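You operate a simulated robot arm through the tools that you are given. There is no shell and no other tool. Be economical: measure what you need, move in short steps, check, and stop when the job is done.

The job below is to be done with a simulated two-armed robot. You get a single attempt, and the scene is never put back.

JOB
Switch the air conditioner off, wipe the dust patch off its filter with the red pad and shut the grille.
Fine: off before the grille opens; it stays off; pad back where it lay. What is to be rubbed or washed off counts as gone when no trace of it is left.

The check looks at the end state, three seconds after you hand in, the way a careful person would. Anything else that was tipped, shoved, dropped, spilled or broken makes it a failure.

ROBOT AND FRAMES
Two 7-joint arms with two-finger parallel grippers on one trunk, on a base that drives. Base frame: it is fixed to the floor where the robot stands at the start and does not move with it; the origin is under the middle of the robot, x ahead of it, y to its left, z up. Readings come in m, rad, newtons and seconds.
The left shoulder is at the start at [0.07, 0.133, 1.289], the right one opposite. With the tool pointing down near the work surface each hand reaches from about 0.1 to 0.58 m from the robot's upright axis, wherever it stands, measured 20 degrees to its own side. Places, roughly: blue power button [0.4, 0, 1.2]; dust patch [0.5, 0.1, 0.6]; grille door [0.5, 0.1, 0.5]; minus button [0.4, 0.1, 1.2]; plus button [0.4, 0.1, 1.2]. Payload 1.57 kg a hand.
The tool frame of a hand sits at the grasp point between the pads (the TCP): z along the fingers, y along the line on which they close. The tips reach 0.03 m beyond it. Largest opening 0.08 m; finger width 0.017, thickness 0.012; the body of the gripper, 0.04 by 0.082 m, starts 0.08 m behind the TCP.
Orientation is told as [roll, pitch, yaw] about the base's x, y, z axes, in that order, counted from this pose: with the fingers straight down and closing along the base's y, the tool's x points along the base's -x, its y along +y and its z along -z.

CONTROLS
- The arms move only by the tool nudge_tool. It takes "left_increments", "right_increments" or both (then of equal length, played together; a hand with none holds still); each is a list of rows, each an object (a shift or turn left out is 0, a gripper value left out holds the last) with "translation": the shift along the tool's x, y, z in units of 20 mm (1.0 is 20 mm), a list of three; "dr": the turn, a rotation vector about the tool's x, y, z in units of 5 degrees (1.0 is 5 degrees), a list of three; "fingers": the finger opening in m, from 0 to 0.08. In form: [{"translation": [dx, dy, dz], "dr": [wx, wy, wz], "fingers": fingers}, ...]. A call has 1 to 20 rows; each row shifts and turns the commanded pose from where the row before left it, along the tool's axes as they then stand. A call with a number of a shift or a turn outside -1 to 1 is refused whole. Each row takes 0.2 s and may step no farther than 0.05 m and 0.15 rad from the row before; otherwise, or with a gripper value out of range, the whole call is refused. A pose out of reach is approached as far as the arm can. The call stops where the force on the tool passes 40 N (or 10 N more than at its start, if that is more) or the arm is blocked; 0.2 s more then pass. Each finger travels about 0.153 m/s and halts on what it meets, pressing with about 33 N; the grip force reading is that of the motor and also rises with nothing between the fingers. The clock runs only during rows and for 0.2 s after the last one: add rows that do not move to give the fingers time. The reply holds the time, the measured pose of the TCP, the force on the tool along the base axes, the opening and the grip force, in the units named above and with some noise, with the torque about the TCP (base axes, N m) and any sound that the robot's microphone picked up, and new pictures: "show" is both (left out), scene, wrist or none (wrist: the cameras of the hands that moved).
- Cameras (640 x 400 px; columns grow to the right, rows downward): "scene" is now at [0.1195, 0.0317, 1.4961]; the picture's right is [0.42, -0.91, -0.00], its down [-0.69, -0.32, -0.65] and it looks along [0.59, 0.28, -0.76] (base axes); focal length 214 px, centre (320, 200). "left" rides on the left gripper at [0.072, 0.007, -0.122] in its tool frame; the picture's right is [-0.09, 1.00, 0.00], its down [-0.84, -0.08, -0.54] and it looks along [-0.54, -0.05, 0.84] (tool axes); focal length 238 px, centre (320, 200). "right" rides on the right gripper at [0.072, -0.007, -0.122] in its tool frame; the picture's right is [0.09, 1.00, 0.00], its down [-0.84, 0.08, -0.54] and it looks along [-0.54, 0.05, 0.84] (tool axes); focal length 238 px, centre (320, 200). There is no depth. A picture from a camera that has moved, and an enlarged one, comes with that camera's place and axes in the base frame and with its lens.
- raise_lower(by): slides the trunk up (or, below 0, down) by that many m; the arms and the scene camera ride with it, the base frame stays. It gives what a move gives, with no picture.
- steer(legs): drives the robot by 1 to 6 legs, each [ahead, left, turn to the left] in m, m and rad, along the robot's own axes; the way and the turn of a leg run together, so that a leg with both is an arc; at most 1.5 m and 3.142 rad a leg. The arms and the cameras ride along, it lands a little off, and it stops where it bumps. It gives what a move gives, and a new picture of the scene camera.
- turn_head(pan, tilt): turns the head with the scene camera to pan (to the left, within 1.501 rad either way) and tilt (down, from -0.506 to 1.204), counted from straight ahead of the robot. It gives what a move gives, and a new picture of the scene camera.
- zoom(camera, box): a new picture of the part [left, top, right, bottom] of that camera's present view, enlarged. No time passes.
- hand_in(): hands the job in; it is judged then, once.

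Go step by step. Nothing tells you exact positions but the pictures and the camera data: compare them with the known pose of the tool, close in by small moves and look again before you grip or let go. The budget is 120 turns and 260 pictures, counting those below and the enlarged ones. Unless the task says otherwise, let go and move clear before handing in, and close with one line.

The tools are called after "Call:" as name(argument=value, ...) on one line, values as JSON. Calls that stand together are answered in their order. nudge_tool: Moves the arms, as the interface text tells. Its arguments: {"type":"object","properties":{"left_increments":{"type":"array","items":{"type":"object","properties":{"translation":{"type":"array","items":{"type":"number"}},"dr":{"type":"array","items":{"type":"number"}},"fingers":{"type":"number"}}}},"right_increments":{"type":"array","items":{"type":"object","properties":{"translation":{"type":"array","items":{"type":"number"}},"dr":{"type":"array","items":{"type":"number"}},"fingers":{"type":"number"}}}},"show":{"type":"string","enum":["both","scene","wrist","none"]}},"required":[]} The other tools are called the same way: raise_lower (by) slides the trunk up or down; steer (legs) drives the base; turn_head (pan, tilt) turns the head that bears the scene camera; zoom (camera, box) takes an enlarged picture of a part of a camera's view; hand_in () hands the job in.

At the start:

```text
time_s: 0.0
left_tool_pos: [0.3812, 0.3091, 1.4302]
left_tcp_rot: [0.0, 0.0, 0.0]
left_contact_force: [0.2, -0.7, -0.5]
left_torque: [0.03, -0.02, -0.02]
left_opening: 0.08
left_grasp_force: 0.0
right_tool_pos: [0.3893, -0.0091, 1.4006]
right_tcp_rot: [-0.001, 0.0, 0.0]
right_contact_force: [-0.3, -1.0, -0.3]
right_torque: [0.0, 0.01, 0.02]
right_opening: 0.0801
right_grasp_force: 0.1
trunk travel left (down, up): [-0.862, 0.078]
robot x, y, heading: [-0.0016, 0.0028, -0.002]
head pan, tilt: [0.435, 0.86]
```

scene: 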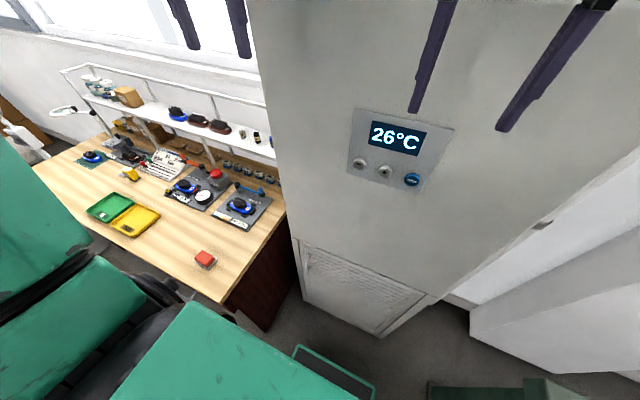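
right: 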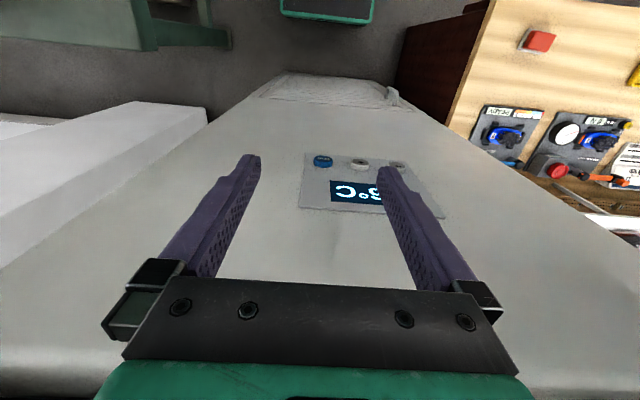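
left: 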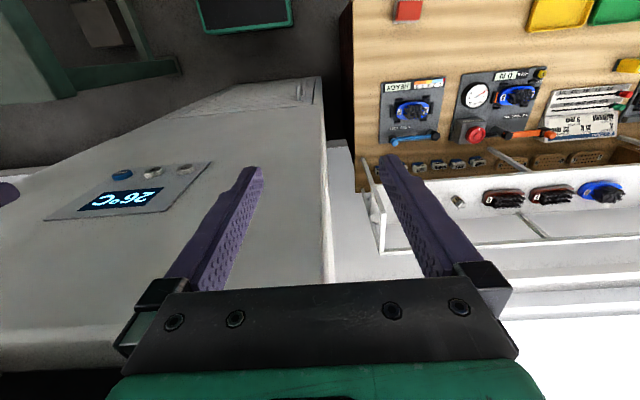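

I see the air conditioner tower ahead (front face about x = 0.45), with the panel at z about 1.25, the grille low down and a red block on the bench to the left. I'll look closer at each before moving.

Call:
zoom(camera="scene", box=[280, 220, 460, 350])

Call:
zoom(camera="scene", box=[330, 90, 470, 210])

Call:
zoom(camera="scene", box=[30, 130, 300, 330])

Call:
zoom(camera="right", box=[230, 50, 450, 220])

```text
3.08 times, centred on (370, 285) of scene
camera zoom: at [0.1195, 0.0317, 1.4961], right [0.42, -0.91, 0.0], down [-0.69, -0.32, -0.65], along [0.59, 0.28, -0.76], focal length 660 px, centre (166, -62)
```

zoom: 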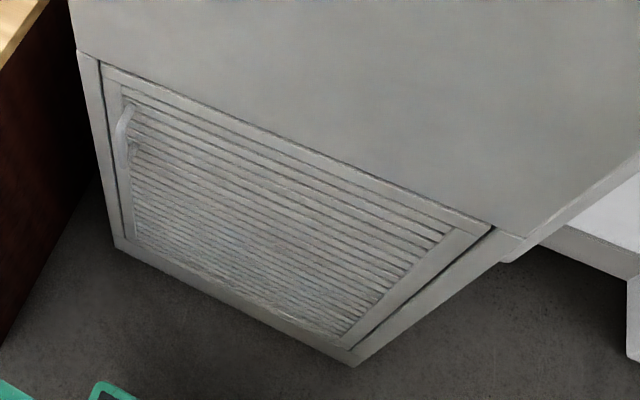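

```text
3.33 times, centred on (400, 150) of scene
camera zoom: at [0.1195, 0.0317, 1.4961], right [0.42, -0.91, 0.0], down [-0.69, -0.32, -0.65], along [0.59, 0.28, -0.76], focal length 715 px, centre (53, 367)
```

zoom: 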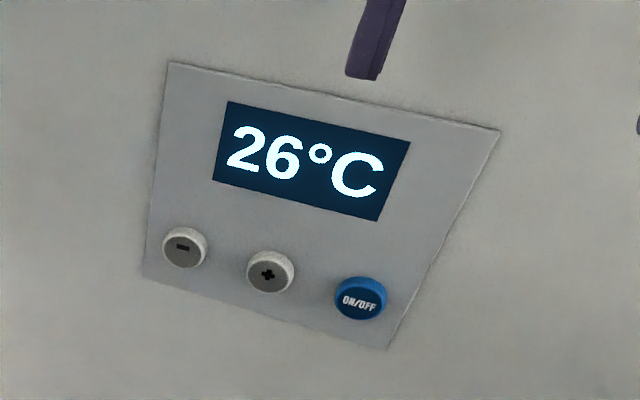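

```text
2.00 times, centred on (165, 230) of scene
camera zoom: at [0.1195, 0.0317, 1.4961], right [0.42, -0.91, 0.0], down [-0.69, -0.32, -0.65], along [0.59, 0.28, -0.76], focal length 429 px, centre (630, 140)
```

zoom: 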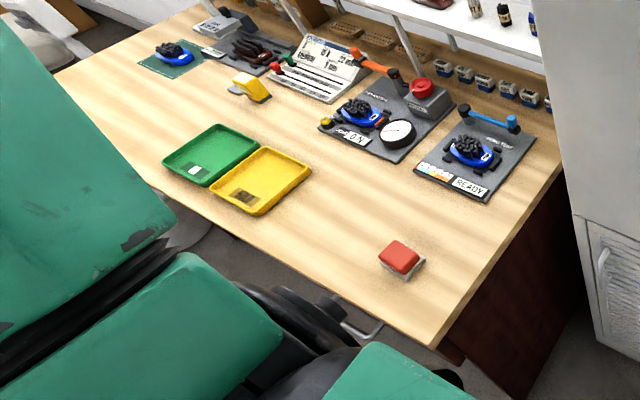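

```text
2.35 times, centred on (340, 135) of right
camera zoom: at [0.3173, -0.0167, 1.5219], right [-0.09, 1.0, 0.0], down [0.84, 0.08, 0.54], along [0.54, 0.05, -0.84], focal length 561 px, centre (273, 353)
```

zoom: 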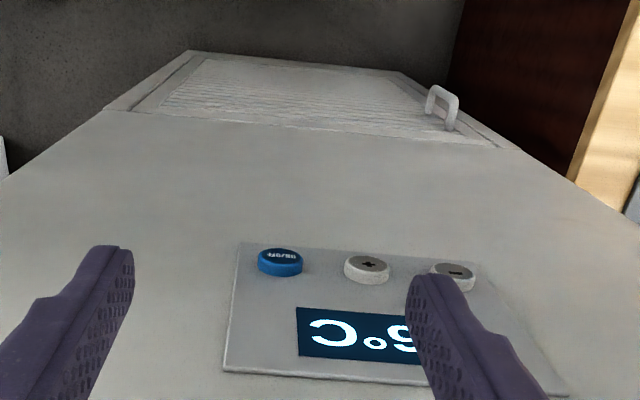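

The panel has minus, plus and the blue ON/OFF button (about [0.447, 0, 1.222]); the grille has a bar handle on its left edge (about y 0.24, z 0.6–0.73), so it is likely hinged on the right. I look around before backing off for room.

Call:
turn_head(pan=-1.3, tilt=0.8)

Call:
turn_head(pan=1.45, tilt=0.8)

Call:
turn_head(pan=0.0, tilt=0.95)

```text
time_s: 1.8
left_tool_pos: [0.3819, 0.3087, 1.4306]
left_tcp_rot: [0.001, 0.0, 0.0]
left_contact_force: [-0.1, -0.4, -0.2]
left_torque: [-0.01, 0.01, 0.0]
left_opening: 0.0799
left_grasp_force: 0.0
right_tool_pos: [0.3893, -0.0101, 1.4005]
right_tcp_rot: [0.0, 0.0, 0.001]
right_contact_force: [0.0, 0.2, 0.2]
right_torque: [0.01, 0.01, 0.0]
right_opening: 0.0801
right_grasp_force: 0.0
trunk travel left (down, up): [-0.862, 0.078]
robot x, y, heading: [0.0001, 0.0035, -0.0]
head pan, tilt: [-1.3, 0.799]
camera scene: at [0.0707, -0.0786, 1.5009], right [-0.96, -0.27, 0.0], down [-0.19, 0.69, -0.7], along [0.19, -0.67, -0.72], focal length 214 px, centre (320, 200)
```

scene: 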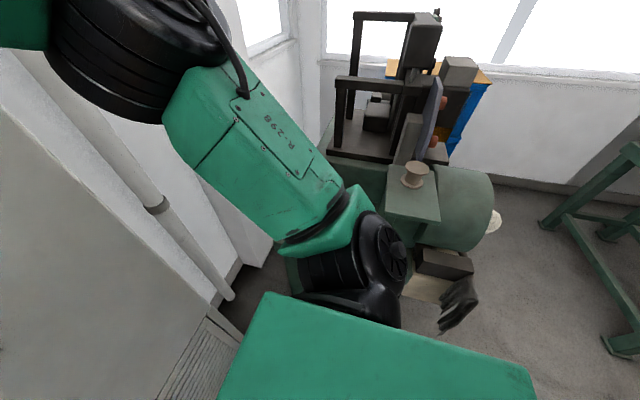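

```text
time_s: 4.2
left_tool_pos: [0.3833, 0.3112, 1.4311]
left_tcp_rot: [0.001, -0.001, 0.0]
left_contact_force: [-0.3, 0.3, 0.6]
left_torque: [0.01, 0.03, 0.03]
left_opening: 0.08
left_grasp_force: 0.1
right_tool_pos: [0.3893, -0.01, 1.401]
right_tcp_rot: [-0.002, -0.002, 0.0]
right_contact_force: [-0.1, 0.4, -0.3]
right_torque: [-0.01, 0.05, -0.02]
right_opening: 0.08
right_grasp_force: 0.1
trunk travel left (down, up): [-0.862, 0.078]
robot x, y, heading: [0.0019, 0.0011, -0.002]
head pan, tilt: [1.45, 0.799]
camera scene: at [0.0588, 0.0792, 1.5009], right [0.99, -0.12, 0.0], down [-0.09, -0.71, -0.7], along [0.08, 0.69, -0.72], focal length 214 px, centre (320, 200)
```

scene: 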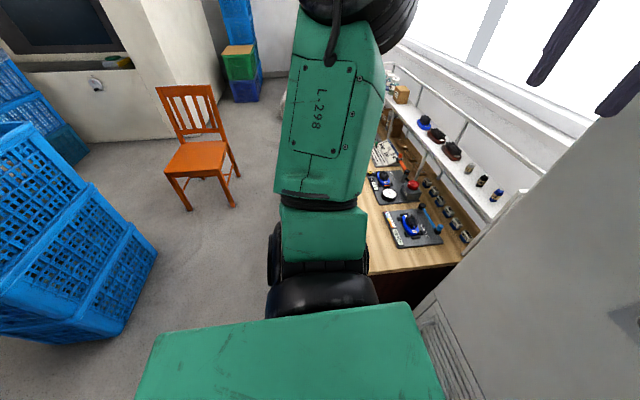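

```text
time_s: 5.8
left_tool_pos: [0.3815, 0.3089, 1.4301]
left_tcp_rot: [0.0, 0.002, 0.0]
left_contact_force: [-0.1, -0.8, 0.5]
left_torque: [0.0, 0.02, 0.0]
left_opening: 0.0798
left_grasp_force: 0.1
right_tool_pos: [0.389, -0.008, 1.4003]
right_tcp_rot: [0.0, 0.0, 0.0]
right_contact_force: [0.6, -0.3, 0.6]
right_torque: [0.0, 0.0, 0.0]
right_opening: 0.0799
right_grasp_force: 0.1
trunk travel left (down, up): [-0.862, 0.078]
robot x, y, heading: [0.0031, -0.0004, 0.004]
head pan, tilt: [0.0, 0.949]
camera scene: at [0.1218, -0.0008, 1.4894], right [0.0, -1.0, 0.0], down [-0.81, 0.0, -0.58], along [0.58, 0.0, -0.81], focal length 214 px, centre (320, 200)
```

scene: 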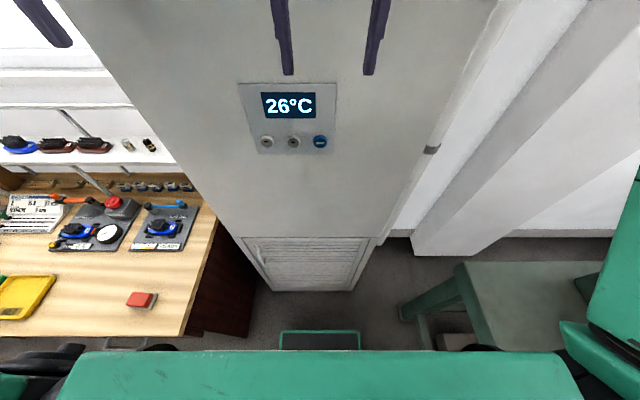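

The floor behind is clear apart from crates to the left rear. I back straight off by 0.25 m for arm room, then pitch the right hand to point forward.

Call:
steer(legs=[[-0.25, 0, 0]])

Call:
nudge_tool(right_increments=[{"dr": [0, -1, 0], "fingers": 0.0}, {"dr": [0, -1, 0]}, {"dr": [0, -1, 0]}, {"dr": [0, -1, 0]}, {"dr": [0, -1, 0]}, {"dr": [0, -1, 0]}, {"dr": [0, -1, 0]}, {"dr": [0, -1, 0]}, {"dr": [0, -1, 0]}, {"dr": [0, -1, 0]}, {"dr": [0, -1, 0]}, {"dr": [0, -1, 0]}, {"dr": [0, -1, 0]}, {"dr": [0, -1, 0]}, {"dr": [0, -1, 0]}, {"dr": [0, -1, 0]}, {"dr": [0, -1, 0]}, {"dr": [0, -1, 0]}])

```text
time_s: 7.6
left_tool_pos: [0.1368, 0.3091, 1.4299]
left_tcp_rot: [0.0, 0.004, 0.0]
left_contact_force: [0.1, -0.3, -0.5]
left_torque: [0.03, 0.05, -0.01]
left_opening: 0.08
left_grasp_force: 0.0
right_tool_pos: [0.1438, -0.0086, 1.3993]
right_tcp_rot: [0.0, 0.002, -0.003]
right_contact_force: [0.2, 0.3, -0.1]
right_torque: [0.0, 0.04, -0.03]
right_opening: 0.0801
right_grasp_force: 0.1
trunk travel left (down, up): [-0.862, 0.078]
robot x, y, heading: [-0.2478, 0.0, -0.001]
head pan, tilt: [0.0, 0.949]
camera scene: at [-0.1235, -0.0009, 1.4889], right [0.0, -1.0, 0.0], down [-0.81, 0.0, -0.58], along [0.58, 0.0, -0.81], focal length 214 px, centre (320, 200)
```

scene: 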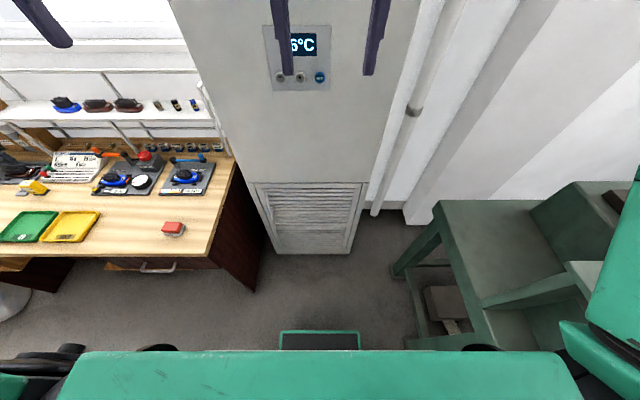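

```text
time_s: 11.4
left_tool_pos: [0.1335, 0.3106, 1.4296]
left_tcp_rot: [-0.001, 0.001, 0.001]
left_contact_force: [0.0, 0.0, -0.3]
left_torque: [0.0, -0.01, -0.02]
left_opening: 0.0799
left_grasp_force: 0.1
right_tool_pos: [0.1466, -0.006, 1.4021]
right_tcp_rot: [2.958, -1.568, -2.959]
right_contact_force: [0.3, 0.3, 0.4]
right_torque: [0.01, 0.01, 0.0]
right_opening: 0.0
right_grasp_force: 21.3
right hand out of reach, approached as far as the arm can: row 18
trunk travel left (down, up): [-0.862, 0.078]
robot x, y, heading: [-0.2494, -0.0006, 0.003]
head pan, tilt: [0.0, 0.949]
camera scene: at [-0.1275, -0.0006, 1.4893], right [0.0, -1.0, 0.0], down [-0.81, 0.0, -0.58], along [0.58, 0.0, -0.81], focal length 214 px, centre (320, 200)
camera right: at [0.0225, -0.0122, 1.3303], right [0.0, 1.0, -0.09], down [-0.54, 0.08, 0.84], along [0.84, 0.05, 0.54], focal length 238 px, centre (320, 200)
```

scene: 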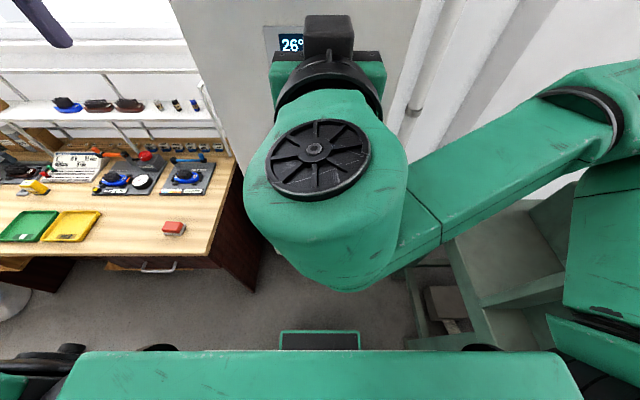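
right: 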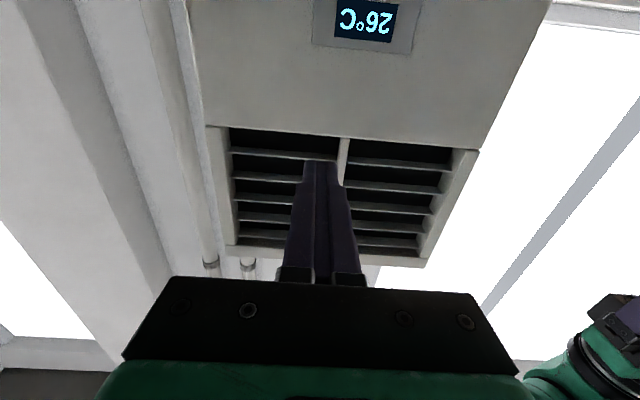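

The right hand points forward, fingers closed. I lower it to button height (z about 1.228, y 0) and move ahead to about 4 cm short of the button.

Call:
nudge_tool(right_increments=[{"translation": [0.87, 0.3, 0]}, {"translation": [0.87, 0, 0]}, {"translation": [0.87, 0, 0]}, {"translation": [0.87, 0, 0]}, {"translation": [0.87, 0, 0]}, {"translation": [0.87, 0, 0]}, {"translation": [0.87, 0, 0]}, {"translation": [0.87, 0, 0]}, {"translation": [0.87, 0, 0]}, {"translation": [0.87, 0, 0]}, {"translation": [0, 0, 1]}, {"translation": [0, 0, 1]}, {"translation": [0, 0, 1]}, {"translation": [0, 0, 1]}, {"translation": [0, 0, 1]}, {"translation": [0, 0, 1]}, {"translation": [0, 0, 1]}, {"translation": [0, 0, 1]}, {"translation": [0, 0, 1]}, {"translation": [0, 0, 1]}])

```text
time_s: 15.6
left_tool_pos: [0.1319, 0.3098, 1.4307]
left_tcp_rot: [-0.002, 0.0, 0.0]
left_contact_force: [-0.1, 0.6, 0.5]
left_torque: [0.0, 0.01, 0.01]
left_opening: 0.0803
left_grasp_force: 0.1
right_tool_pos: [0.3562, 0.0084, 1.2314]
right_tcp_rot: [-1.162, -1.57, 1.16]
right_contact_force: [0.7, 0.3, 0.2]
right_torque: [-0.01, 0.01, 0.01]
right_opening: 0.0
right_grasp_force: 21.1
right hand out of reach, approached as far as the arm can: row 2, 3, 5
trunk travel left (down, up): [-0.862, 0.078]
robot x, y, heading: [-0.2445, -0.0016, -0.0]
head pan, tilt: [0.0, 0.949]
camera scene: at [-0.1273, -0.0007, 1.4893], right [0.0, -1.0, 0.0], down [-0.81, 0.0, -0.58], along [0.58, 0.0, -0.81], focal length 214 px, centre (320, 200)
camera right: at [0.2349, 0.0016, 1.1586], right [0.0, 1.0, -0.09], down [-0.54, 0.08, 0.84], along [0.84, 0.05, 0.54], focal length 238 px, centre (320, 200)
```

scene: 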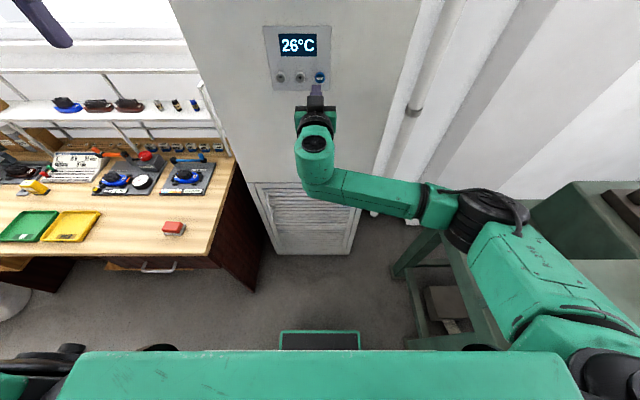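
right: 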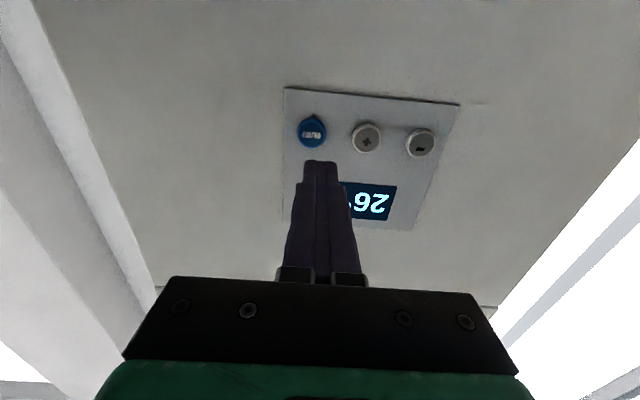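

The wrist view puts the button at about [0.44, 0, 1.222], the hand is about 9 mm high and 8 mm left. I correct and press forward gently.

Call:
nudge_tool(right_increments=[{"translation": [0.47, -0.4, 0]}, {"translation": [0, 0, 1]}, {"translation": [0, 0, 0.8]}, {"translation": [0, 0, 0.3]}, {"translation": [0, 0, 0.2]}, {"translation": [0, 0, 0.2]}, {"translation": [0, 0, 0.2]}])

```text
time_s: 17.2
left_tool_pos: [0.1317, 0.3103, 1.4302]
left_tcp_rot: [-0.001, 0.0, 0.0]
left_contact_force: [0.1, 0.3, -0.3]
left_torque: [-0.03, -0.01, -0.01]
left_opening: 0.08
left_grasp_force: 0.0
right_tool_pos: [0.4098, 0.001, 1.2221]
right_tcp_rot: [-1.212, -1.569, 1.211]
right_contact_force: [-0.4, -0.1, -0.1]
right_torque: [0.0, -0.02, 0.0]
right_opening: 0.0001
right_grasp_force: 21.8
trunk travel left (down, up): [-0.862, 0.078]
robot x, y, heading: [-0.25, 0.0001, 0.001]
head pan, tilt: [0.0, 0.949]
camera scene: at [-0.128, -0.0009, 1.4894], right [0.0, -1.0, 0.0], down [-0.81, 0.0, -0.58], along [0.58, 0.0, -0.81], focal length 214 px, centre (320, 200)
camera right: at [0.2877, -0.0061, 1.1496], right [0.0, 1.0, -0.09], down [-0.54, 0.08, 0.84], along [0.84, 0.05, 0.54], focal length 238 px, centre (320, 200)
```

scene: 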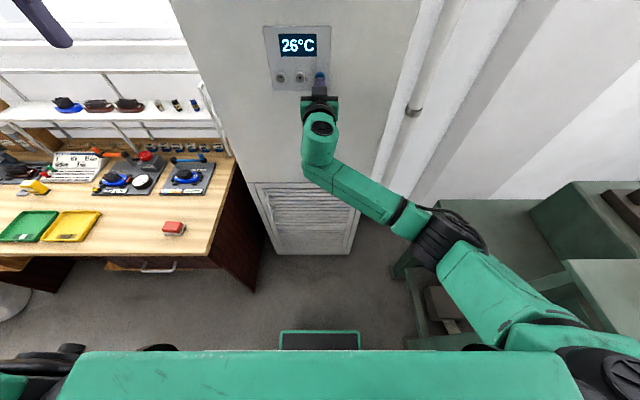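
right: 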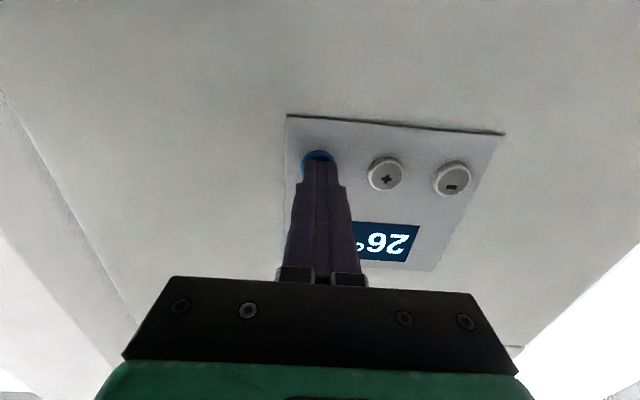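

The fingertip is right in front of the button with no contact yet. I creep on in 2 mm steps.

Call:
nudge_tool(right_increments=[{"translation": [0, 0, 0.1]}, {"translation": [0, 0, 0.1]}, {"translation": [0, 0, 0.1]}, {"translation": [0, 0, 0.1]}], show="scene")

```text
time_s: 18.2
left_tool_pos: [0.1299, 0.3091, 1.4299]
left_tcp_rot: [0.002, -0.001, 0.001]
left_contact_force: [-0.1, -0.4, -0.4]
left_torque: [0.01, -0.02, -0.02]
left_opening: 0.0799
left_grasp_force: 0.1
right_tool_pos: [0.4176, 0.0008, 1.2227]
right_tcp_rot: [1.396, -1.571, -1.398]
right_contact_force: [-1.6, 0.6, -0.6]
right_torque: [0.03, 0.02, -0.02]
right_opening: 0.0001
right_grasp_force: 21.5
trunk travel left (down, up): [-0.862, 0.078]
robot x, y, heading: [-0.2494, 0.0009, 0.003]
head pan, tilt: [0.0, 0.949]
heard: click
camera scene: at [-0.1295, -0.0008, 1.4895], right [0.0, -1.0, 0.0], down [-0.81, 0.0, -0.58], along [0.58, 0.0, -0.81], focal length 214 px, centre (320, 200)
```

scene: 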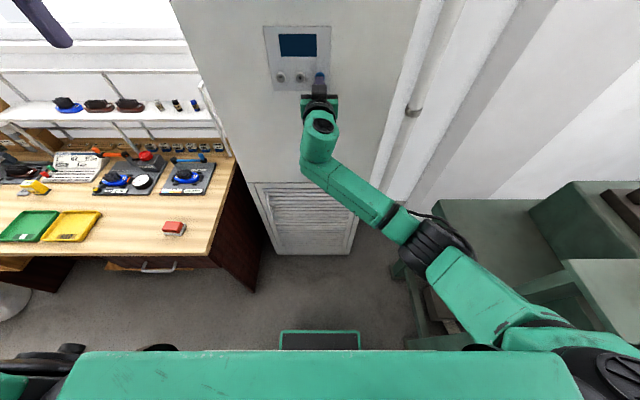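

Click heard and the display is dark: the unit is off. I retract the right hand straight back and pitch the left hand forward as well.

Call:
nudge_tool(right_increments=[{"translation": [0, 0, -0.5]}, {"translation": [0, 0, -1]}, {"translation": [0, 0, -1]}, {"translation": [0, 0, -1]}, {"translation": [0, 0, -1]}, {"translation": [0, 0, -1]}, {"translation": [0, 0, -1]}, {"translation": [0, 0, -1]}, {"translation": [0, -1, -1]}, {"translation": [0, -1, -1]}, {"translation": [0, -1, -1]}, {"translation": [0, -1, 0]}, {"translation": [0, -1, 0]}, {"translation": [0, -1, 0]}, {"translation": [0, -1, 0]}, {}, {}, {}], left_increments=[{"dr": [0, -1, 0]}, {"dr": [0, -1, 0]}, {"dr": [0, -1, 0]}, {"dr": [0, -1, 0]}, {"dr": [0, -1, 0]}, {"dr": [0, -1, 0]}, {"dr": [0, -1, 0]}, {"dr": [0, -1, 0]}, {"dr": [0, -1, 0]}, {"dr": [0, -1, 0]}, {"dr": [0, -1, 0]}, {"dr": [0, -1, 0]}, {"dr": [0, -1, 0]}, {"dr": [0, -1, 0]}, {"dr": [0, -1, 0]}, {"dr": [0, -1, 0]}, {"dr": [0, -1, 0]}, {"dr": [0, -1, 0]}])

```text
time_s: 22.0
left_tool_pos: [0.1551, 0.2965, 1.4734]
left_tcp_rot: [1.639, -1.564, -1.637]
left_contact_force: [-0.6, 0.3, 0.2]
left_torque: [0.0, -0.01, 0.02]
left_opening: 0.0797
left_grasp_force: 0.1
left hand out of reach, approached as far as the arm can: row 15, 16, 17, 18
right_tool_pos: [0.2068, -0.1419, 1.2225]
right_tcp_rot: [1.782, -1.568, -1.783]
right_contact_force: [-0.8, 0.1, 0.5]
right_torque: [-0.02, 0.02, 0.02]
right_opening: 0.0001
right_grasp_force: 21.2
trunk travel left (down, up): [-0.862, 0.078]
robot x, y, heading: [-0.2476, -0.0011, 0.0]
head pan, tilt: [0.0, 0.949]
camera scene: at [-0.1291, -0.0043, 1.4895], right [0.0, -1.0, 0.0], down [-0.81, 0.0, -0.58], along [0.58, 0.0, -0.81], focal length 214 px, centre (320, 200)
camera right: at [0.0843, -0.1482, 1.1496], right [0.0, 1.0, -0.09], down [-0.54, 0.08, 0.84], along [0.84, 0.05, 0.54], focal length 238 px, centre (320, 200)
camera left: at [0.0345, 0.3028, 1.4017], right [0.0, 1.0, 0.1], down [-0.54, -0.08, 0.84], along [0.84, -0.05, 0.54], focal length 238 px, centre (320, 200)
```

scene: 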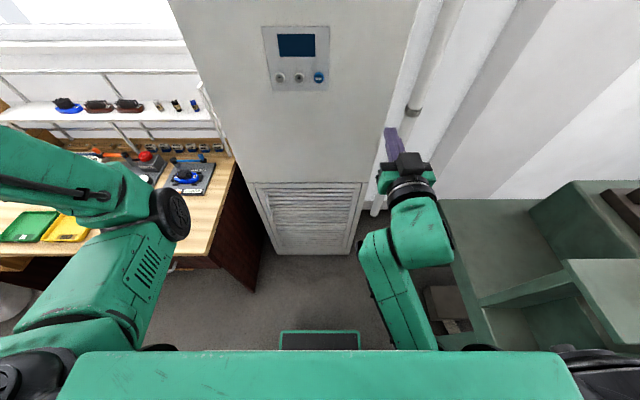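
right: 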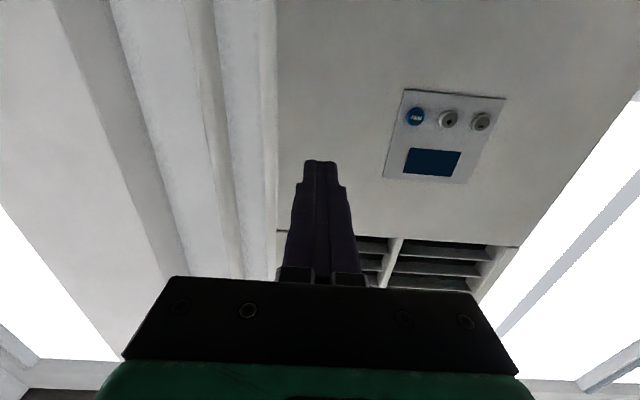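
left: 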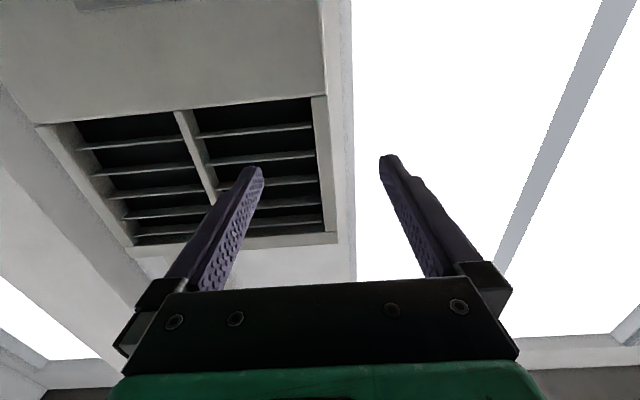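

Power is off. Now I bring the left hand inward and lower so the elbow folds to a tidy place, then I'll lower the trunk in stages.

Call:
nudge_tool(left_increments=[{"translation": [1, 0, 0]}, {"translation": [1, 0, 0]}, {"translation": [1, 0, 0]}, {"translation": [1, 0, 0]}, {"translation": [1, 0, 0]}, {"translation": [1, 0, 0]}, {"translation": [1, 0, 0.5]}, {"translation": [1, 0, 0.5]}, {"translation": [1, 0, 0.5]}, {"translation": [1, 0, 0.5]}, {"translation": [0, -1, 0.5]}, {"translation": [0, -1, 0.5]}, {"translation": [0, -1, 0.5]}, {"translation": [0, -1, 0.5]}], show="scene")

Call:
raise_lower(by=-0.25)

Call:
turn_head(pan=0.5, tilt=0.8)

```text
time_s: 25.0
left_tool_pos: [0.2633, 0.2646, 1.3798]
left_tcp_rot: [2.696, -1.396, -2.639]
left_contact_force: [0.1, -0.1, 0.4]
left_torque: [-0.02, 0.03, -0.01]
left_opening: 0.0799
left_grasp_force: 0.0
left hand out of reach, approached as far as the arm can: row 1, 3, 4, 5, 6, 7
right_tool_pos: [0.2084, -0.1389, 1.2223]
right_tcp_rot: [1.048, -1.571, -1.049]
right_contact_force: [-0.4, 0.4, 0.1]
right_torque: [-0.02, 0.0, -0.02]
right_opening: 0.0002
right_grasp_force: 21.6
trunk travel left (down, up): [-0.862, 0.078]
robot x, y, heading: [-0.2498, -0.0001, -0.002]
head pan, tilt: [0.0, 0.949]
stopped in row 14 (left hand): the arm was blocked; the commanded pose is now the measured one
camera scene: at [-0.1279, -0.0018, 1.4893], right [0.0, -1.0, 0.0], down [-0.81, 0.0, -0.58], along [0.58, 0.0, -0.81], focal length 214 px, centre (320, 200)
```

scene: 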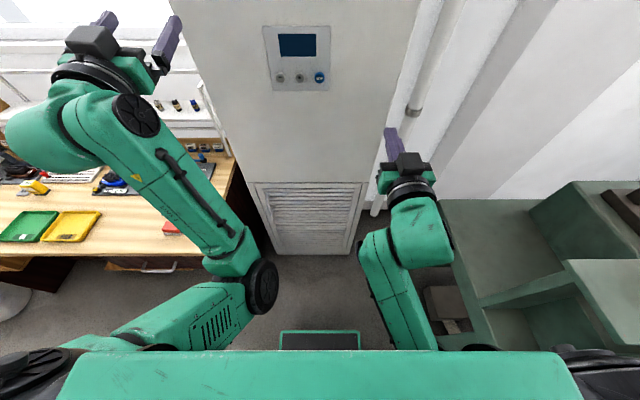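

```text
time_s: 27.6
left_tool_pos: [0.2629, 0.2661, 1.1289]
left_tcp_rot: [2.691, -1.397, -2.638]
left_contact_force: [1.2, -0.6, -0.7]
left_torque: [-0.01, 0.0, -0.01]
left_opening: 0.0802
left_grasp_force: 0.0
right_tool_pos: [0.2066, -0.1398, 0.9713]
right_tcp_rot: [0.199, -1.571, -0.202]
right_contact_force: [-0.6, -0.5, 0.1]
right_torque: [-0.02, -0.02, 0.0]
right_opening: 0.0
right_grasp_force: 21.5
trunk travel left (down, up): [-0.612, 0.328]
robot x, y, heading: [-0.2552, -0.0021, -0.0]
head pan, tilt: [0.0, 0.949]
```

```text
time_s: 28.5
left_tool_pos: [0.2634, 0.2652, 1.1282]
left_tcp_rot: [2.692, -1.396, -2.638]
left_contact_force: [-0.6, 0.5, 0.1]
left_torque: [-0.02, 0.03, 0.02]
left_opening: 0.0798
left_grasp_force: 0.0
right_tool_pos: [0.2061, -0.1386, 0.9726]
right_tcp_rot: [0.153, -1.571, -0.154]
right_contact_force: [0.0, 0.8, 0.8]
right_torque: [0.0, 0.0, -0.02]
right_opening: 0.0002
right_grasp_force: 21.1
trunk travel left (down, up): [-0.612, 0.328]
robot x, y, heading: [-0.25, -0.0008, -0.003]
head pan, tilt: [0.499, 0.799]
camera scene: at [-0.1299, 0.0375, 1.2509], right [0.48, -0.88, 0.0], down [-0.63, -0.34, -0.7], along [0.61, 0.33, -0.72], focal length 214 px, centre (320, 200)
```

scene: 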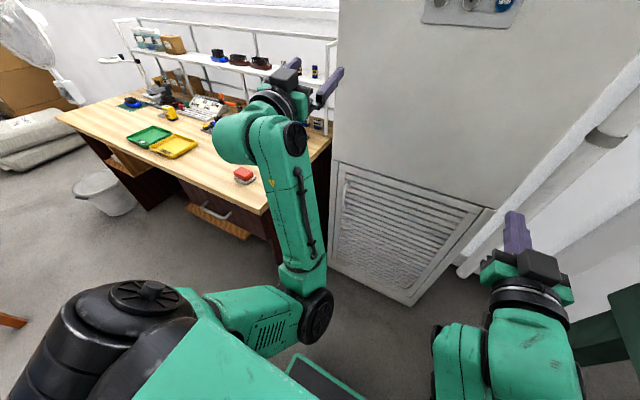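

The left arm is in an awkward low-elbow fold. I extend the left hand forward a bit (still clear of the face) and bring it down to see whether the fold opens.

Call:
nudge_tool(left_increments=[{"translation": [0, 0, 1]}, {"translation": [0, 0, 1]}, {"translation": [0, 0, 1]}, {"translation": [0, 0, 1]}, {"translation": [1, 0, 0]}, {"translation": [1, 0, 0]}, {"translation": [1, 0, 0]}, {"translation": [1, 0, 0]}, {"translation": [1, 0, 0]}, {"translation": [1, 0, 0]}, {"translation": [1, 0, 0]}, {"translation": [1, 0, 0]}], show="scene")

```text
time_s: 31.1
left_tool_pos: [0.3666, 0.28, 0.982]
left_tcp_rot: [2.725, -1.401, -2.672]
left_contact_force: [-0.7, -0.6, -0.2]
left_torque: [-0.03, -0.03, 0.02]
left_opening: 0.0799
left_grasp_force: 0.0
right_tool_pos: [0.2078, -0.1386, 0.9719]
right_tcp_rot: [-0.273, -1.57, 0.271]
right_contact_force: [-0.6, 0.4, -1.9]
right_torque: [-0.04, -0.02, 0.01]
right_opening: 0.0
right_grasp_force: 20.9
trunk travel left (down, up): [-0.612, 0.328]
robot x, y, heading: [-0.2467, -0.0029, -0.001]
head pan, tilt: [0.499, 0.799]
camera scene: at [-0.1298, 0.0378, 1.2509], right [0.48, -0.88, 0.0], down [-0.63, -0.34, -0.7], along [0.61, 0.33, -0.72], focal length 214 px, centre (320, 200)
```

scene: 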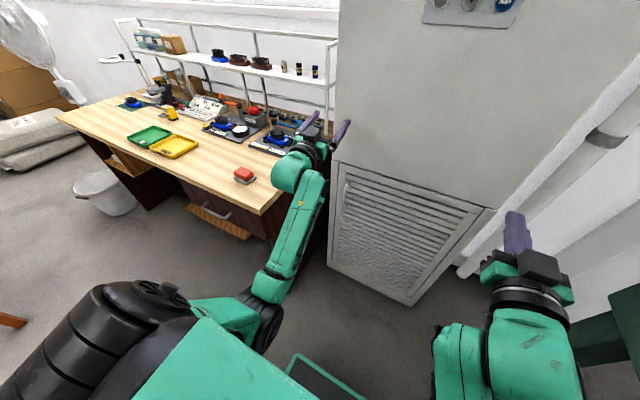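

Good, it opened up. I back the left hand off a little, level it, then lower the trunk by 0.3 so the hand is at handle height.

Call:
nudge_tool(left_increments=[{"translation": [0, 0, -1], "dr": [0, 0.6, 0]}, {"translation": [0, 0, -1], "dr": [0, 0.6, 0]}, {"translation": [0, 0, -1], "dr": [0, 0.6, 0]}, {"translation": [0, 0, -1]}], show="none")

Call:
raise_lower(by=-0.28)

Call:
turn_head(pan=0.3, tilt=0.6)

Call:
zoom(camera="left", box=[0, 0, 640, 400])

```text
time_s: 32.1
left_tool_pos: [0.2859, 0.2784, 0.978]
left_tcp_rot: [1.572, -1.5, -1.514]
left_contact_force: [-0.8, -0.3, 0.0]
left_torque: [0.02, 0.01, 0.01]
left_opening: 0.0803
left_grasp_force: 0.1
right_tool_pos: [0.2069, -0.1391, 0.9724]
right_tcp_rot: [2.936, -1.57, -2.936]
right_contact_force: [0.3, 0.2, -0.9]
right_torque: [-0.01, 0.01, -0.02]
right_opening: 0.0
right_grasp_force: 21.7
trunk travel left (down, up): [-0.612, 0.328]
robot x, y, heading: [-0.2486, 0.0002, -0.0]
head pan, tilt: [0.499, 0.799]
```

```text
time_s: 35.0
left_tool_pos: [0.286, 0.2774, 0.6973]
left_tcp_rot: [1.572, -1.501, -1.517]
left_contact_force: [0.1, 0.6, 0.3]
left_torque: [-0.01, -0.04, -0.02]
left_opening: 0.0801
left_grasp_force: 0.1
right_tool_pos: [0.2079, -0.1384, 0.6924]
right_tcp_rot: [0.08, -1.57, -0.083]
right_contact_force: [-0.1, 0.0, 0.5]
right_torque: [-0.03, -0.03, 0.01]
right_opening: 0.0
right_grasp_force: 21.9
trunk travel left (down, up): [-0.332, 0.608]
robot x, y, heading: [-0.2468, 0.0034, -0.0]
head pan, tilt: [0.499, 0.799]
```

```text
time_s: 35.7
left_tool_pos: [0.2873, 0.2764, 0.6985]
left_tcp_rot: [1.573, -1.5, -1.515]
left_contact_force: [-0.1, -0.4, 0.8]
left_torque: [-0.02, 0.02, 0.03]
left_opening: 0.08
left_grasp_force: 0.0
right_tool_pos: [0.2077, -0.1385, 0.6927]
right_tcp_rot: [0.065, -1.573, -0.065]
right_contact_force: [-0.5, 0.1, -0.4]
right_torque: [0.0, 0.05, -0.04]
right_opening: 0.0
right_grasp_force: 21.3
trunk travel left (down, up): [-0.332, 0.608]
robot x, y, heading: [-0.2463, 0.0015, -0.002]
head pan, tilt: [0.3, 0.6]
camera scene: at [-0.1164, 0.0252, 0.9877], right [0.3, -0.96, 0.0], down [-0.54, -0.17, -0.82], along [0.79, 0.24, -0.57], focal length 214 px, centre (320, 200)
```

scene: 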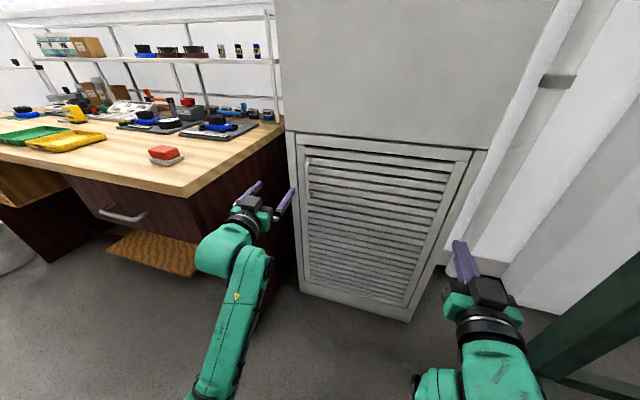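

```text
1.00 times, centred on (320, 200) of left (not enlarged: the box is as wide or as high as the picture)
camera zoom: at [0.1653, 0.2816, 0.6265], right [-0.06, 0.99, 0.16], down [-0.53, -0.17, 0.83], along [0.84, -0.04, 0.54], focal length 238 px, centre (320, 200)
```

zoom: 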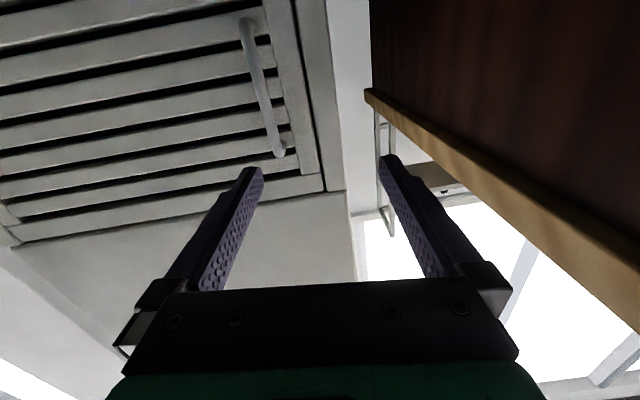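

The handle shows clearly in the left view: about y 0.235, z 0.60–0.72. I check it in the scene picture to fix how far it stands out.

Call:
zoom(camera="scene", box=[220, 110, 380, 230])

```text
3.33 times, centred on (300, 170) of scene
camera zoom: at [-0.1164, 0.0252, 0.9877], right [0.3, -0.96, 0.0], down [-0.54, -0.17, -0.82], along [0.79, 0.24, -0.57], focal length 715 px, centre (387, 300)
```

zoom: 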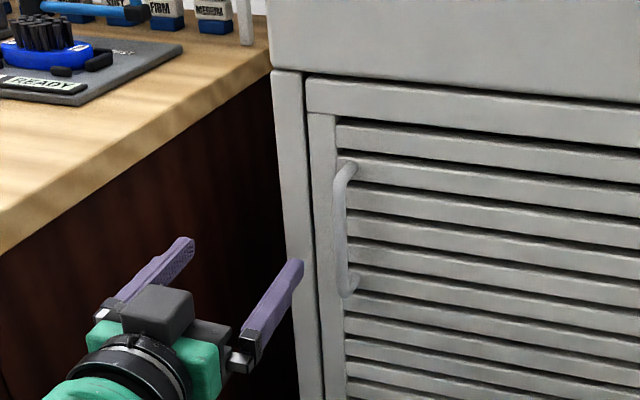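

The bar sits at about x 0.43, y 0.236. I line up at mid-height z 0.66, go forward to x about 0.41 with the fingers half open.

Call:
nudge_tool(left_increments=[{"translation": [0.7, -0.7, 0], "fingers": 0.055}, {"translation": [0.7, -0.7, 0]}, {"translation": [0.5, -0.65, 0]}, {"translation": [0, 0, 1]}, {"translation": [0, 0, 1]}, {"translation": [0, 0, 1]}, {"translation": [0, 0, 1]}, {"translation": [0, 0, 1]}, {"translation": [0, 0, 0.5]}, {}])

Call:
zoom(camera="scene", box=[220, 110, 380, 230])

```text
time_s: 37.9
left_tool_pos: [0.3994, 0.2461, 0.6566]
left_tcp_rot: [1.571, -1.502, -1.515]
left_contact_force: [-0.5, -0.2, -0.4]
left_torque: [0.04, -0.02, 0.01]
left_opening: 0.0551
left_grasp_force: 0.0
right_tool_pos: [0.2068, -0.1389, 0.6916]
right_tcp_rot: [0.128, -1.571, -0.129]
right_contact_force: [-0.2, 1.0, -0.7]
right_torque: [0.02, 0.03, -0.01]
right_opening: 0.0002
right_grasp_force: 21.3
trunk travel left (down, up): [-0.332, 0.608]
robot x, y, heading: [-0.2498, 0.0008, -0.004]
head pan, tilt: [0.3, 0.6]
camera scene: at [-0.1164, 0.0251, 0.9878], right [0.29, -0.96, 0.0], down [-0.54, -0.17, -0.83], along [0.79, 0.24, -0.57], focal length 214 px, centre (320, 200)
camera left: at [0.2771, 0.25, 0.5857], right [-0.06, 0.99, 0.16], down [-0.53, -0.17, 0.83], along [0.84, -0.04, 0.53], focal length 238 px, centre (320, 200)
```

scene: 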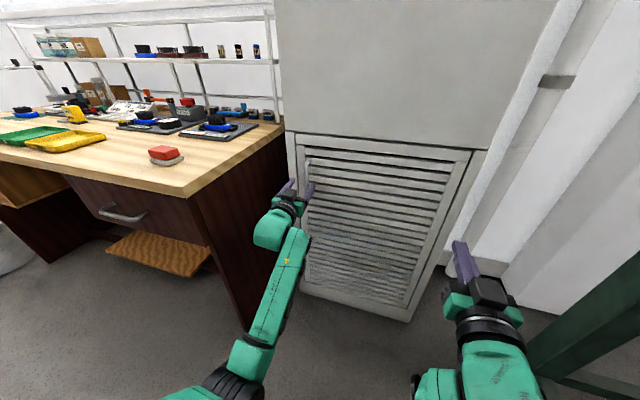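
left: 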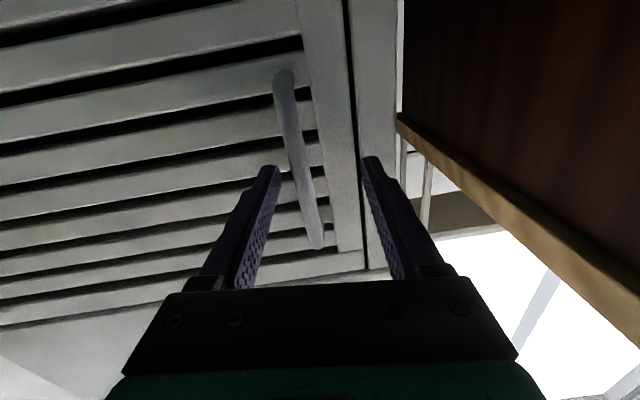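

```text
3.33 times, centred on (300, 170) of scene
camera zoom: at [-0.1164, 0.0251, 0.9878], right [0.29, -0.96, 0.0], down [-0.54, -0.17, -0.83], along [0.79, 0.24, -0.57], focal length 715 px, centre (387, 300)
```

zoom: 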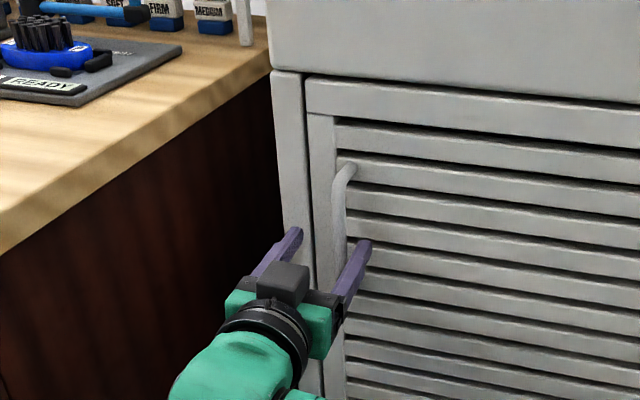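

The bar is between the fingers. I centre 8 mm to the right, go 14 mm forward and close on it.

Call:
nudge_tool(left_increments=[{"translation": [0, -0.4, 0.3]}, {"translation": [0, 0, 0.4]}, {"fingers": 0.0}, {}, {}, {}])

```text
time_s: 39.3
left_tool_pos: [0.4124, 0.2358, 0.6564]
left_tcp_rot: [1.557, -1.499, -1.504]
left_contact_force: [-4.0, -20.4, -5.4]
left_torque: [-0.53, -0.4, -0.05]
left_opening: 0.0125
left_grasp_force: 29.6
right_tool_pos: [0.2077, -0.1417, 0.692]
right_tcp_rot: [1.283, -1.568, -1.283]
right_contact_force: [-0.1, -0.5, 0.1]
right_torque: [0.0, -0.02, 0.02]
right_opening: 0.0
right_grasp_force: 21.0
trunk travel left (down, up): [-0.332, 0.608]
robot x, y, heading: [-0.2485, -0.0006, 0.003]
head pan, tilt: [0.3, 0.6]
camera scene: at [-0.116, 0.0225, 0.9877], right [0.29, -0.96, 0.0], down [-0.54, -0.16, -0.83], along [0.79, 0.24, -0.56], focal length 214 px, centre (320, 200)
camera left: at [0.2922, 0.2398, 0.5854], right [-0.05, 0.99, 0.16], down [-0.53, -0.17, 0.83], along [0.84, -0.04, 0.53], focal length 238 px, centre (320, 200)
```

scene: 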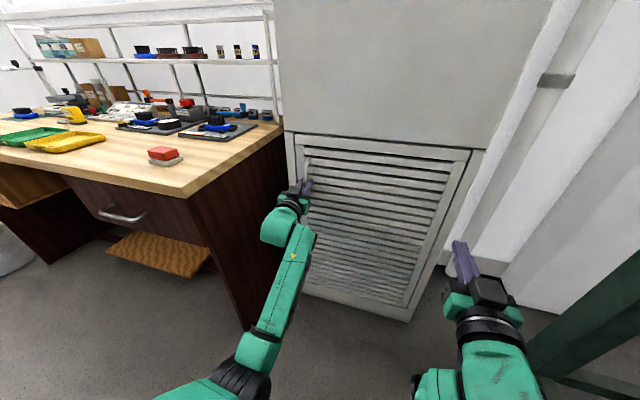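
left: 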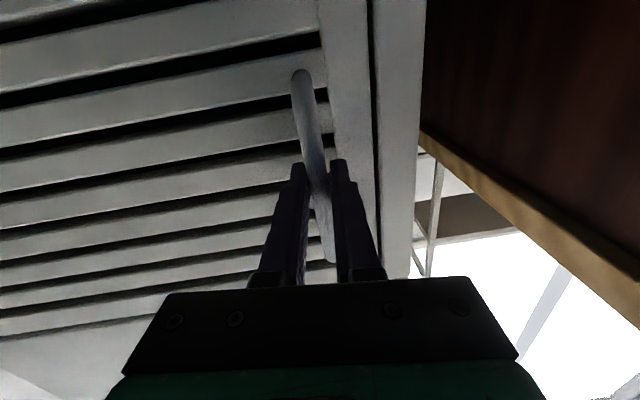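

The bar is gripped (12.5 mm). I pull along the arc round the right-hand hinge, turning the hand with the door, 10° first.

Call:
nudge_tool(left_increments=[{"translation": [0, -0.065, -0.9], "dr": [-0.5, 0, 0]}, {"translation": [0, -0.065, -0.9], "dr": [-0.5, 0, 0]}, {"translation": [0, -0.065, -0.9], "dr": [-0.5, 0, 0]}, {"translation": [0, -0.065, -0.9], "dr": [-0.5, 0, 0]}], show="scene")

```text
time_s: 40.0
left_tool_pos: [0.3769, 0.2314, 0.6568]
left_tcp_rot: [1.645, -1.487, -1.501]
left_contact_force: [2.5, -12.3, -1.6]
left_torque: [-0.6, -0.08, -0.18]
left_opening: 0.0129
left_grasp_force: 30.1
right_tool_pos: [0.2065, -0.1408, 0.6931]
right_tcp_rot: [1.113, -1.571, -1.114]
right_contact_force: [-0.2, 0.0, 0.4]
right_torque: [-0.02, 0.01, 0.0]
right_opening: 0.0001
right_grasp_force: 21.2
trunk travel left (down, up): [-0.332, 0.608]
robot x, y, heading: [-0.2479, 0.0014, -0.008]
head pan, tilt: [0.3, 0.6]
stopped in row 3 (left hand): the force on the tool passed its limit at 61 N (the readings are from after the stop); the commanded pose is now the measured one
camera scene: at [-0.1161, 0.0238, 0.9878], right [0.29, -0.96, 0.0], down [-0.54, -0.16, -0.83], along [0.79, 0.24, -0.56], focal length 214 px, centre (320, 200)
```

scene: 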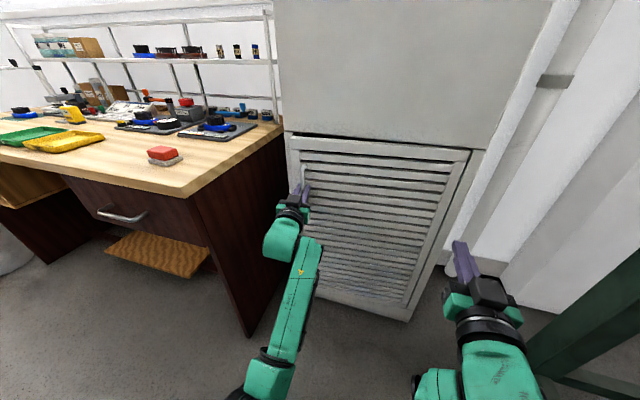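

The door broke free and has moved about 35 mm at the handle. I carry on along the arc with a bit more inward bias to ease the sideways load.

Call:
nudge_tool(left_increments=[{"translation": [0, -0.2, -0.6], "dr": [-0.5, 0, 0]}, {"translation": [0, -0.1, -0.7], "dr": [-0.5, 0, 0]}, {"translation": [0, -0.08, -0.8], "dr": [-0.5, 0, 0]}, {"translation": [0, -0.08, -0.8], "dr": [-0.5, 0, 0]}, {"translation": [0, -0.08, -0.8], "dr": [-0.5, 0, 0]}, {"translation": [0, -0.08, -0.8], "dr": [-0.5, 0, 0]}], show="scene")

```text
time_s: 40.3
left_tool_pos: [0.3773, 0.2287, 0.6571]
left_tcp_rot: [1.642, -1.462, -1.487]
left_contact_force: [2.2, -13.2, -7.9]
left_torque: [-0.59, -0.29, -0.14]
left_opening: 0.0133
left_grasp_force: 30.3
right_tool_pos: [0.207, -0.1434, 0.6928]
right_tcp_rot: [0.636, -1.567, -0.643]
right_contact_force: [0.7, 0.8, 0.2]
right_torque: [-0.01, -0.02, -0.01]
right_opening: 0.0001
right_grasp_force: 21.0
trunk travel left (down, up): [-0.332, 0.608]
robot x, y, heading: [-0.2487, -0.0004, -0.006]
head pan, tilt: [0.3, 0.6]
stopped in row 1 (left hand): the force on the tool passed its limit at 53 N (the readings are from after the stop); the commanded pose is now the measured one
camera scene: at [-0.1154, 0.0228, 0.9876], right [0.29, -0.96, 0.0], down [-0.54, -0.16, -0.82], along [0.79, 0.24, -0.57], focal length 214 px, centre (320, 200)
```

scene: 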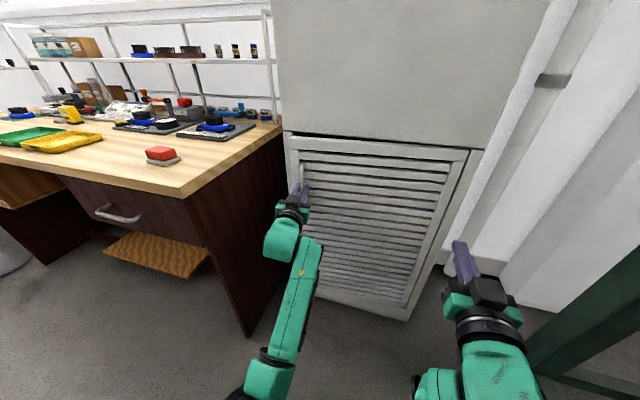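

It stopped at 53 N. I look closely at the door edges before pulling more.

Call:
zoom(camera="scene", box=[260, 110, 500, 330])

Call:
zoom(camera="left", box=[0, 0, 640, 400])

```text
1.82 times, centred on (380, 220) of scene
camera zoom: at [-0.1154, 0.0228, 0.9876], right [0.29, -0.96, 0.0], down [-0.54, -0.16, -0.82], along [0.79, 0.24, -0.57], focal length 390 px, centre (211, 164)
```

zoom: 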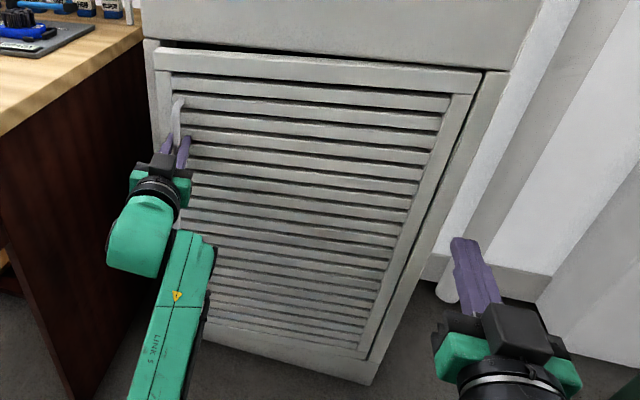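

```text
1.00 times, centred on (320, 200) of left (not enlarged: the box is as wide or as high as the picture)
camera zoom: at [0.2563, 0.2248, 0.5852], right [-0.15, 0.97, 0.2], down [-0.52, -0.25, 0.82], along [0.84, 0.02, 0.54], focal length 238 px, centre (320, 200)
```

zoom: 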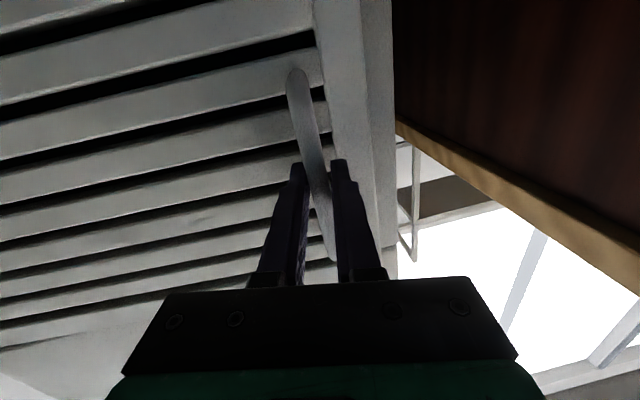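

The door is ajar at the left and hinged on the right as expected. I retry with smaller, slower pulls.

Call:
nudge_tool(left_increments=[{"translation": [0, -0.05, -0.2]}, {"translation": [0, -0.05, -0.2]}, {"translation": [0, 0, -0.3], "dr": [-0.2, 0, 0]}, {"translation": [0, 0, -0.3], "dr": [-0.2, 0, 0]}, {"translation": [0, 0, -0.3], "dr": [-0.2, 0, 0]}, {"translation": [0, 0, -0.3], "dr": [-0.2, 0, 0]}], show="none")

```text
time_s: 41.0
left_tool_pos: [0.3699, 0.2282, 0.6576]
left_tcp_rot: [1.639, -1.444, -1.481]
left_contact_force: [2.8, -12.8, -7.2]
left_torque: [-0.59, -0.03, -0.16]
left_opening: 0.0139
left_grasp_force: 30.4
right_tool_pos: [0.2069, -0.1443, 0.6915]
right_tcp_rot: [0.778, -1.569, -0.785]
right_contact_force: [-0.3, 0.5, -0.4]
right_torque: [-0.02, 0.02, -0.01]
right_opening: 0.0
right_grasp_force: 21.9
trunk travel left (down, up): [-0.332, 0.608]
robot x, y, heading: [-0.2535, -0.0008, -0.006]
head pan, tilt: [0.3, 0.6]
stopped in row 3 (left hand): the force on the tool passed its limit at 46 N (the readings are from after the stop); the commanded pose is now the measured one
```

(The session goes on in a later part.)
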